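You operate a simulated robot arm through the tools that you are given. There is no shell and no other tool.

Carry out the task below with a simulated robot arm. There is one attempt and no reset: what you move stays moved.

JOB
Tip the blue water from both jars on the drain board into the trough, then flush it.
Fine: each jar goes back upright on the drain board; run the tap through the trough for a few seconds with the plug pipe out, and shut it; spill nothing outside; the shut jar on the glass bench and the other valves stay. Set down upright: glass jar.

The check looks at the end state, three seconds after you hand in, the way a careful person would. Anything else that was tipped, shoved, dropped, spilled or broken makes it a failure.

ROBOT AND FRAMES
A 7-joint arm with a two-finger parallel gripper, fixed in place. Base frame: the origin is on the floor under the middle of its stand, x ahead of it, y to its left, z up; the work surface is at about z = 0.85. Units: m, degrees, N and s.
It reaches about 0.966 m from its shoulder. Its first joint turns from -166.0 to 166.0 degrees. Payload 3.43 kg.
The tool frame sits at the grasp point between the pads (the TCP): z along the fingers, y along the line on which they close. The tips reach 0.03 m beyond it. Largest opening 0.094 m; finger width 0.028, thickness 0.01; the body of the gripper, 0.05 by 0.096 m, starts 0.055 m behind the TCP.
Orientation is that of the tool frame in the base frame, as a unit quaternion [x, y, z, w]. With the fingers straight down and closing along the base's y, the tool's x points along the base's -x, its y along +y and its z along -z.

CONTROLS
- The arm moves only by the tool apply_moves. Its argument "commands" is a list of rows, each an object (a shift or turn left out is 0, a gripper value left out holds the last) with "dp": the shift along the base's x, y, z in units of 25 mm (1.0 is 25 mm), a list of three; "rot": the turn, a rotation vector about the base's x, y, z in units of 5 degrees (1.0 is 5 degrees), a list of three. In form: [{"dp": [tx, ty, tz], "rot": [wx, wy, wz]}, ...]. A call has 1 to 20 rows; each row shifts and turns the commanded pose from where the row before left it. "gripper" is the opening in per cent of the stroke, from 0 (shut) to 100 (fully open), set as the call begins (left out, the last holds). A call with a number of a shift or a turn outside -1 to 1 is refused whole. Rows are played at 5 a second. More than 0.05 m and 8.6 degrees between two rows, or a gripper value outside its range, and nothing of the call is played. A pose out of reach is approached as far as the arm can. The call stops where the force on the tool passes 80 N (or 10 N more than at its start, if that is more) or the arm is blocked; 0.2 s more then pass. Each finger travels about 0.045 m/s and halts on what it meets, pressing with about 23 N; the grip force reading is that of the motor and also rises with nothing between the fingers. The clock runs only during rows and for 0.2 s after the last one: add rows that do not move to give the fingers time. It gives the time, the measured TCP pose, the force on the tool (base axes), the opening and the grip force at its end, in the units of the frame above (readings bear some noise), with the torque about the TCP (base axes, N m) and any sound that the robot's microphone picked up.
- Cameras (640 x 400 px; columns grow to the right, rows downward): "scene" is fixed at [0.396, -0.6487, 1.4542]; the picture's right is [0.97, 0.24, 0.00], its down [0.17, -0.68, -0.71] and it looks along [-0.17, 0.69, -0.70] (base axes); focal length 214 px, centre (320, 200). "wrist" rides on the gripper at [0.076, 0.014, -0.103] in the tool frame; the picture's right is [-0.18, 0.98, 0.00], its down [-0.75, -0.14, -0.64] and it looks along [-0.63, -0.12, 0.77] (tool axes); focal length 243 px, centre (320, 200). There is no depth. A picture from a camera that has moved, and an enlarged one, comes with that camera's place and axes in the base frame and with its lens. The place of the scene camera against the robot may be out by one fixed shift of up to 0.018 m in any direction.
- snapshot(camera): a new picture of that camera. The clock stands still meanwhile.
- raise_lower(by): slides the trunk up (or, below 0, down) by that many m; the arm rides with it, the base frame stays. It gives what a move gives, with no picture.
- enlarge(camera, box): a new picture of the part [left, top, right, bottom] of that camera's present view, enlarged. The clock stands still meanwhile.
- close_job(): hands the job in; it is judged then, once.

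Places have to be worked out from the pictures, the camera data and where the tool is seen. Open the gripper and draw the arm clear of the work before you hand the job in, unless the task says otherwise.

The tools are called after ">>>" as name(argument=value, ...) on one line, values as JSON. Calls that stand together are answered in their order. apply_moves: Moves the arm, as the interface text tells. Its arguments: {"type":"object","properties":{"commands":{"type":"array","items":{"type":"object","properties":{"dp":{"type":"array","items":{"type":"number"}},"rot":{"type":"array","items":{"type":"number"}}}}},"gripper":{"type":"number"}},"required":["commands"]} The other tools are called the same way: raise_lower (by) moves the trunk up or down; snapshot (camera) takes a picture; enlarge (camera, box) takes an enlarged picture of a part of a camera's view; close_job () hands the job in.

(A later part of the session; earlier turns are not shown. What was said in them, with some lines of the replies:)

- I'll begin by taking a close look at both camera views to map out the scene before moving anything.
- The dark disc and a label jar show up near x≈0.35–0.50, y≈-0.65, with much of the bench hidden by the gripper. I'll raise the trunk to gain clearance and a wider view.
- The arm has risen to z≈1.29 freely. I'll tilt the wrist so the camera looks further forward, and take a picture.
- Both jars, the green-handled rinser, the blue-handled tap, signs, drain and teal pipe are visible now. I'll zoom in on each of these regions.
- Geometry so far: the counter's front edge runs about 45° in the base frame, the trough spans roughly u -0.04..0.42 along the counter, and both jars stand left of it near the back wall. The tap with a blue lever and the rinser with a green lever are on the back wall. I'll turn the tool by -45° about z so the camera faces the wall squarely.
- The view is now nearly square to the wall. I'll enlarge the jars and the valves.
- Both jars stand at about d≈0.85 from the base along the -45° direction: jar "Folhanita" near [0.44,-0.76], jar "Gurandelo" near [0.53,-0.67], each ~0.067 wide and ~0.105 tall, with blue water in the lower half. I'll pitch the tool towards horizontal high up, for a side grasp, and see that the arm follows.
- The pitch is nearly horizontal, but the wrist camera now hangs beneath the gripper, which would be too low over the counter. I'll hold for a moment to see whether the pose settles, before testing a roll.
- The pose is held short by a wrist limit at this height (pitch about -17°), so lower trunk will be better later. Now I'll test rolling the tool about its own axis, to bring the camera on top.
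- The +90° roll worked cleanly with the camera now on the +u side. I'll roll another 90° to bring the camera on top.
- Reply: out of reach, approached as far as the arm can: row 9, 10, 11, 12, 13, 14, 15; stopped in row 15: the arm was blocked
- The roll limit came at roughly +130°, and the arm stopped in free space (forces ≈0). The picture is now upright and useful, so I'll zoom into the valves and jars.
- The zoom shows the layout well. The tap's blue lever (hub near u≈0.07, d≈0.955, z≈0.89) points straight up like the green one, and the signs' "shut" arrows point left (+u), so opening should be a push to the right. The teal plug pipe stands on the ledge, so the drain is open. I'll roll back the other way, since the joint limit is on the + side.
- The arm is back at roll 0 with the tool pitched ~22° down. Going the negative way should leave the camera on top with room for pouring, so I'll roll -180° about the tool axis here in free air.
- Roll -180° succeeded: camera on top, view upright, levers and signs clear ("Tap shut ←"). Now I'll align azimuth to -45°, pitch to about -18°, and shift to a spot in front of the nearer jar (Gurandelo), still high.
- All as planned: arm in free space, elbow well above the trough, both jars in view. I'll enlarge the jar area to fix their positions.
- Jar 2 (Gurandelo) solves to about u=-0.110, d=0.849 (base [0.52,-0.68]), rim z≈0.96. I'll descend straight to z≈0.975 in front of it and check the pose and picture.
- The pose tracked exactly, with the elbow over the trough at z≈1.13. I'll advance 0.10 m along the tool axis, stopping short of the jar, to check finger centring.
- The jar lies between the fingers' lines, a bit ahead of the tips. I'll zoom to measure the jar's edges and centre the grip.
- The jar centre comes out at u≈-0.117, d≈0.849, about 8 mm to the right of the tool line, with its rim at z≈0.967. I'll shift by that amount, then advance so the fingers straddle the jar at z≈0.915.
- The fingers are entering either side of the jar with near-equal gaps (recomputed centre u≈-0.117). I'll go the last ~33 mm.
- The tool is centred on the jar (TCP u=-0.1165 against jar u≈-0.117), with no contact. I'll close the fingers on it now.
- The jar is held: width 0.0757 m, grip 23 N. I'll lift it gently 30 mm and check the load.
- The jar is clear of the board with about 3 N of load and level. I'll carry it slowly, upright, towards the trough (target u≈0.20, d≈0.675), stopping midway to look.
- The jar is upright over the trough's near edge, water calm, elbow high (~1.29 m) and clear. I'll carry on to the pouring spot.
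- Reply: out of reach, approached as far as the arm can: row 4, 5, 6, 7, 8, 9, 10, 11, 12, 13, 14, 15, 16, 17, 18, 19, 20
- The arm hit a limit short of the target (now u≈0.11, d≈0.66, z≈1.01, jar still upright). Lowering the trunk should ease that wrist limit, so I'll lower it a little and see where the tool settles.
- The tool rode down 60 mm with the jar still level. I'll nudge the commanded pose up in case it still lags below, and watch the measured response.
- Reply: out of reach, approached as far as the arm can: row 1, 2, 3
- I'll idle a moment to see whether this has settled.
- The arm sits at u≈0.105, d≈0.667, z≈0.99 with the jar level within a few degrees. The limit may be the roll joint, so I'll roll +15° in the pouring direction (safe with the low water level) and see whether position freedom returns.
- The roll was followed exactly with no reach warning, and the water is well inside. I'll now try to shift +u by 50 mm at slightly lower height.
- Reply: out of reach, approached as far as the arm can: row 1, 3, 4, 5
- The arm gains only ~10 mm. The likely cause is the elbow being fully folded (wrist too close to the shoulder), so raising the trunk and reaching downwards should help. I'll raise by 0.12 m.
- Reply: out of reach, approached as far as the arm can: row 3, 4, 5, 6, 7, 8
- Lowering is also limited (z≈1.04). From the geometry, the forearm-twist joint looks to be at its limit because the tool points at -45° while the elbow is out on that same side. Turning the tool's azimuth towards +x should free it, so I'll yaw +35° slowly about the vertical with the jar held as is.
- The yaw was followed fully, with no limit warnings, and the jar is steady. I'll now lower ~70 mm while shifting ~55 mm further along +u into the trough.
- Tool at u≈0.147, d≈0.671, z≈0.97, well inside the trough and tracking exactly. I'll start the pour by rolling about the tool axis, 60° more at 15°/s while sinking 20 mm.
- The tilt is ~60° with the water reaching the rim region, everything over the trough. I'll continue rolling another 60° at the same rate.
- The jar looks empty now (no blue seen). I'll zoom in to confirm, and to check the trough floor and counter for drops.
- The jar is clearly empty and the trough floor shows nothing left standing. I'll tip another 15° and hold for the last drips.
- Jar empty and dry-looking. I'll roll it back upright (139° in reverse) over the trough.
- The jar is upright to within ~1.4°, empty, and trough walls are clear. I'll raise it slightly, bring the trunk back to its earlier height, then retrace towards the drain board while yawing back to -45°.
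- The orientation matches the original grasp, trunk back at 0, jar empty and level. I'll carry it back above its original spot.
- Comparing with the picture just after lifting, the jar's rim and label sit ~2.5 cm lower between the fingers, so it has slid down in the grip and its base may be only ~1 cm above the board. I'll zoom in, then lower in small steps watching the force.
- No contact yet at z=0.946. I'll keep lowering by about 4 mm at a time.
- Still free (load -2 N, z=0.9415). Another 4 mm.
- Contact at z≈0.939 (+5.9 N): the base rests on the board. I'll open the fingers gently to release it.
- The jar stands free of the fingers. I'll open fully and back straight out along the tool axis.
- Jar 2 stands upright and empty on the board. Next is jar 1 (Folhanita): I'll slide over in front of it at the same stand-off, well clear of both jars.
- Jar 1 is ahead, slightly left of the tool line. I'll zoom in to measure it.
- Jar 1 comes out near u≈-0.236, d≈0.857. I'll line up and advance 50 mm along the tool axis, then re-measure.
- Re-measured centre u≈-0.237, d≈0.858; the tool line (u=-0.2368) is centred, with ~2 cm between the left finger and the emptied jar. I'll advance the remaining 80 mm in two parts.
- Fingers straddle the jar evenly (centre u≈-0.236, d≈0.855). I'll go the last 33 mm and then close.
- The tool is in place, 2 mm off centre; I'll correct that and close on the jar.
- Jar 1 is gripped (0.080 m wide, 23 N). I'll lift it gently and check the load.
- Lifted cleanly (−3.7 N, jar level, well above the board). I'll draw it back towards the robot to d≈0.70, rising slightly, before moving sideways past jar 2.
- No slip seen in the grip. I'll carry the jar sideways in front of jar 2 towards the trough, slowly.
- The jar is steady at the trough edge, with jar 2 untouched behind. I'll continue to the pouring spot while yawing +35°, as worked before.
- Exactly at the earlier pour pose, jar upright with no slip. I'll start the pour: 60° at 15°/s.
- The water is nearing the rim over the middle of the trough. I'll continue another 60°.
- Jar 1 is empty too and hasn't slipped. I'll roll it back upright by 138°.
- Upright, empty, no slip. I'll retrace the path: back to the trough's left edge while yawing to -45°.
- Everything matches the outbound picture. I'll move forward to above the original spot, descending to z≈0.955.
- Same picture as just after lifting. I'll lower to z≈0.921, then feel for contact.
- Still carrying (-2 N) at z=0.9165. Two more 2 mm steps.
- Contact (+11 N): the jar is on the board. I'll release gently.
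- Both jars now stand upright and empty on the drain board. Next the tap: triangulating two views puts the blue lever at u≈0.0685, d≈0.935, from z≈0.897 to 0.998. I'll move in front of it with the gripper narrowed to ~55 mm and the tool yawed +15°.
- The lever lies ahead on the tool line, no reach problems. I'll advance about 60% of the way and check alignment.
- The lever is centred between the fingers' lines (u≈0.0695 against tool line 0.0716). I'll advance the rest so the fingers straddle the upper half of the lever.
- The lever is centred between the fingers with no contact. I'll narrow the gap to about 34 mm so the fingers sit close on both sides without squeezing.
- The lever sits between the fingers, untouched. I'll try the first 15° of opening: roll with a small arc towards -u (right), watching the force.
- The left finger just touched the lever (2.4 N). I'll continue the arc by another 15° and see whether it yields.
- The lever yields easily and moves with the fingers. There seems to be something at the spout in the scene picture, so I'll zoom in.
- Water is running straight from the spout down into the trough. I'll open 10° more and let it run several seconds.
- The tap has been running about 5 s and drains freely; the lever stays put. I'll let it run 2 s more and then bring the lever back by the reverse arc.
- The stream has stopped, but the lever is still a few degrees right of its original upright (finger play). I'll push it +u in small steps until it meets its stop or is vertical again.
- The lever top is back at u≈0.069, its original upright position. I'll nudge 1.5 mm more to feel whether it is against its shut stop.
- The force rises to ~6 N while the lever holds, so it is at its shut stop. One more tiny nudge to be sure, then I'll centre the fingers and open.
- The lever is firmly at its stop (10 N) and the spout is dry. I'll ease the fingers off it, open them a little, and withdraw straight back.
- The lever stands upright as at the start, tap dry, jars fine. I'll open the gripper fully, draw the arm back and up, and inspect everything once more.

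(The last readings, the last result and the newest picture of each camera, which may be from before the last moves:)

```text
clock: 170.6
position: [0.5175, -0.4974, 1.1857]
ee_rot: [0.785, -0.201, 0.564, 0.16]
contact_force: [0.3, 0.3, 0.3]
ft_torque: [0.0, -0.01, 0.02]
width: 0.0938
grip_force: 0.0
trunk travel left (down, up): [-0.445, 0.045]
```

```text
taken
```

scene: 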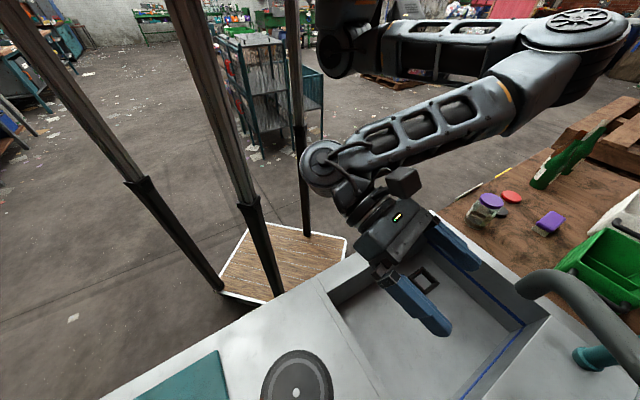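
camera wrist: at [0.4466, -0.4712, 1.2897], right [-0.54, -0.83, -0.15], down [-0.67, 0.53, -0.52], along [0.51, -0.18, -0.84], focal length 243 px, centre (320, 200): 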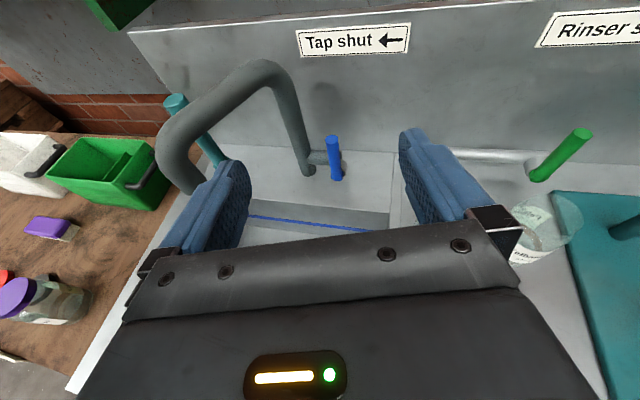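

All looks in order from here. I'll draw the arm further back from the trough and turn to view the drain board and jars one last time.

>>> apply_moves(commands=[{"dp": [-0.8, -0.1, 0.2], "rot": [0, 0, -0.3]}, {"dp": [-0.8, -0.1, 0.2], "rot": [0, 0, -0.3]}, {"dp": [-0.8, -0.1, 0.2], "rot": [0, 0, -0.3]}, {"dp": [-0.8, -0.1, 0.2], "rot": [0, 0, -0.3]}, {"dp": [-0.8, -0.1, 0.2], "rot": [0, 0, -0.3]}, {"dp": [-0.8, -0.1, 0.2], "rot": [0, 0, -0.3]}, {"dp": [-0.8, -0.1, 0.2], "rot": [0, 0, -0.3]}, {"dp": [-0.8, -0.1, 0.2], "rot": [0, 0, -0.3]}, {}])

>>> snapshot(camera="wrist")

>>> snapshot(camera="scene")

```text
clock: 172.6
position: [0.3576, -0.5166, 1.2264]
ee_rot: [0.76, -0.281, 0.544, 0.217]
contact_force: [0.0, 0.0, 0.8]
ft_torque: [-0.02, -0.04, -0.02]
width: 0.0939
grip_force: 0.1
trunk travel left (down, up): [-0.445, 0.045]
```

```text
taken
camera wrist: at [0.2941, -0.476, 1.33], right [-0.7, -0.7, -0.15], down [-0.55, 0.66, -0.52], along [0.46, -0.28, -0.84], focal length 243 px, centre (320, 200)
```

wrist: 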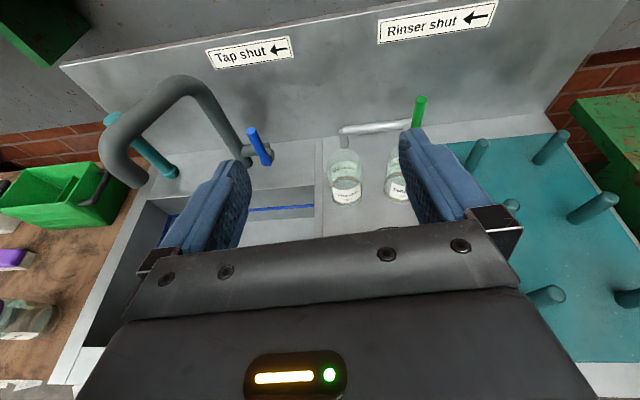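

```text
taken
```

scene: 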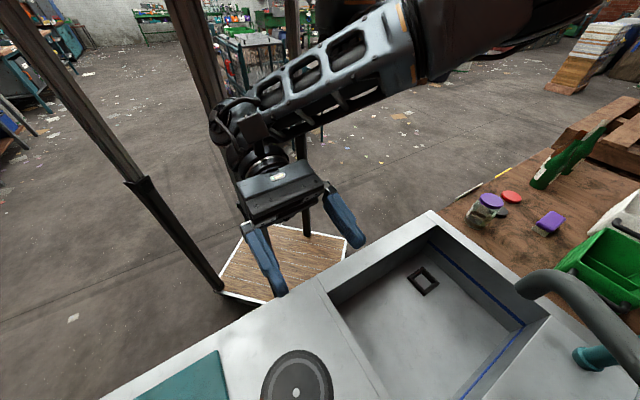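

I'll zoom in on the jars, levers, trough and bench for a last check before handing in.

>>> enlarge(camera="wrist", box=[230, 80, 450, 220])

>>> enlarge(camera="scene", box=[300, 180, 640, 400])

```text
2.86 times, centred on (340, 150) of wrist
camera zoom: at [0.2941, -0.476, 1.33], right [-0.7, -0.7, -0.15], down [-0.55, 0.66, -0.52], along [0.46, -0.28, -0.84], focal length 693 px, centre (263, 343)
```

zoom: 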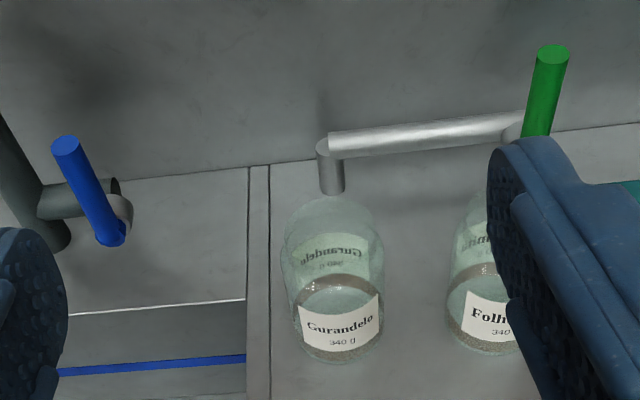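

```text
1.82 times, centred on (470, 290) of scene
camera zoom: at [0.396, -0.6487, 1.4542], right [0.97, 0.24, 0.0], down [0.17, -0.68, -0.71], along [-0.17, 0.69, -0.7], focal length 390 px, centre (47, 36)
```

zoom: 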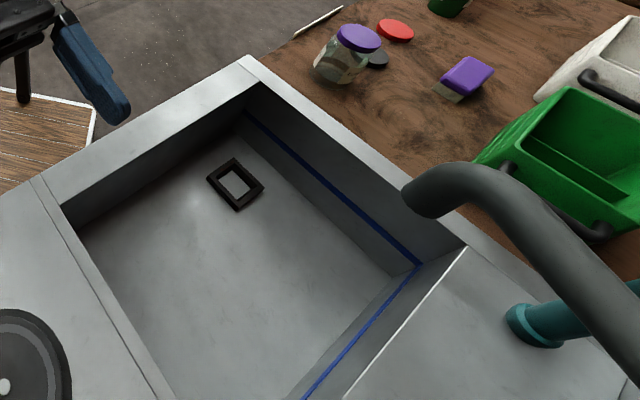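

Both jars stand upright and empty on the drain board. The blue lever is back at its shut stop and the green lever wasn't touched. The trough is clean and drained with the plug pipe still on the ledge, and the shut jar on the bench hasn't moved. The gripper is open and the arm is clear, so I'm handing in.

>>> close_job()

```text
The job is handed in.
```

The job is done and handed in: both jars of blue water are emptied into the trough, and the trough is flushed. I don't have the checker's result.

- **Jars:** Both jars are back upright on the drain board, about where they stood. The Gurandelo jar slid about 2 cm down in the grip while I carried it, but it was set down upright.
- **Flush:** The tap ran into the trough for about 7 seconds with the plug pipe out. I then pushed the lever back until it met its stop, and the water stopped. The trough looked drained, with no blue left.
- **Left alone:** I didn't touch the rinser valve, the plug pipe on the ledge or the shut jar on the bench. I saw no spills in the final pictures.

The gripper is open and the arm is drawn back, clear of the work.
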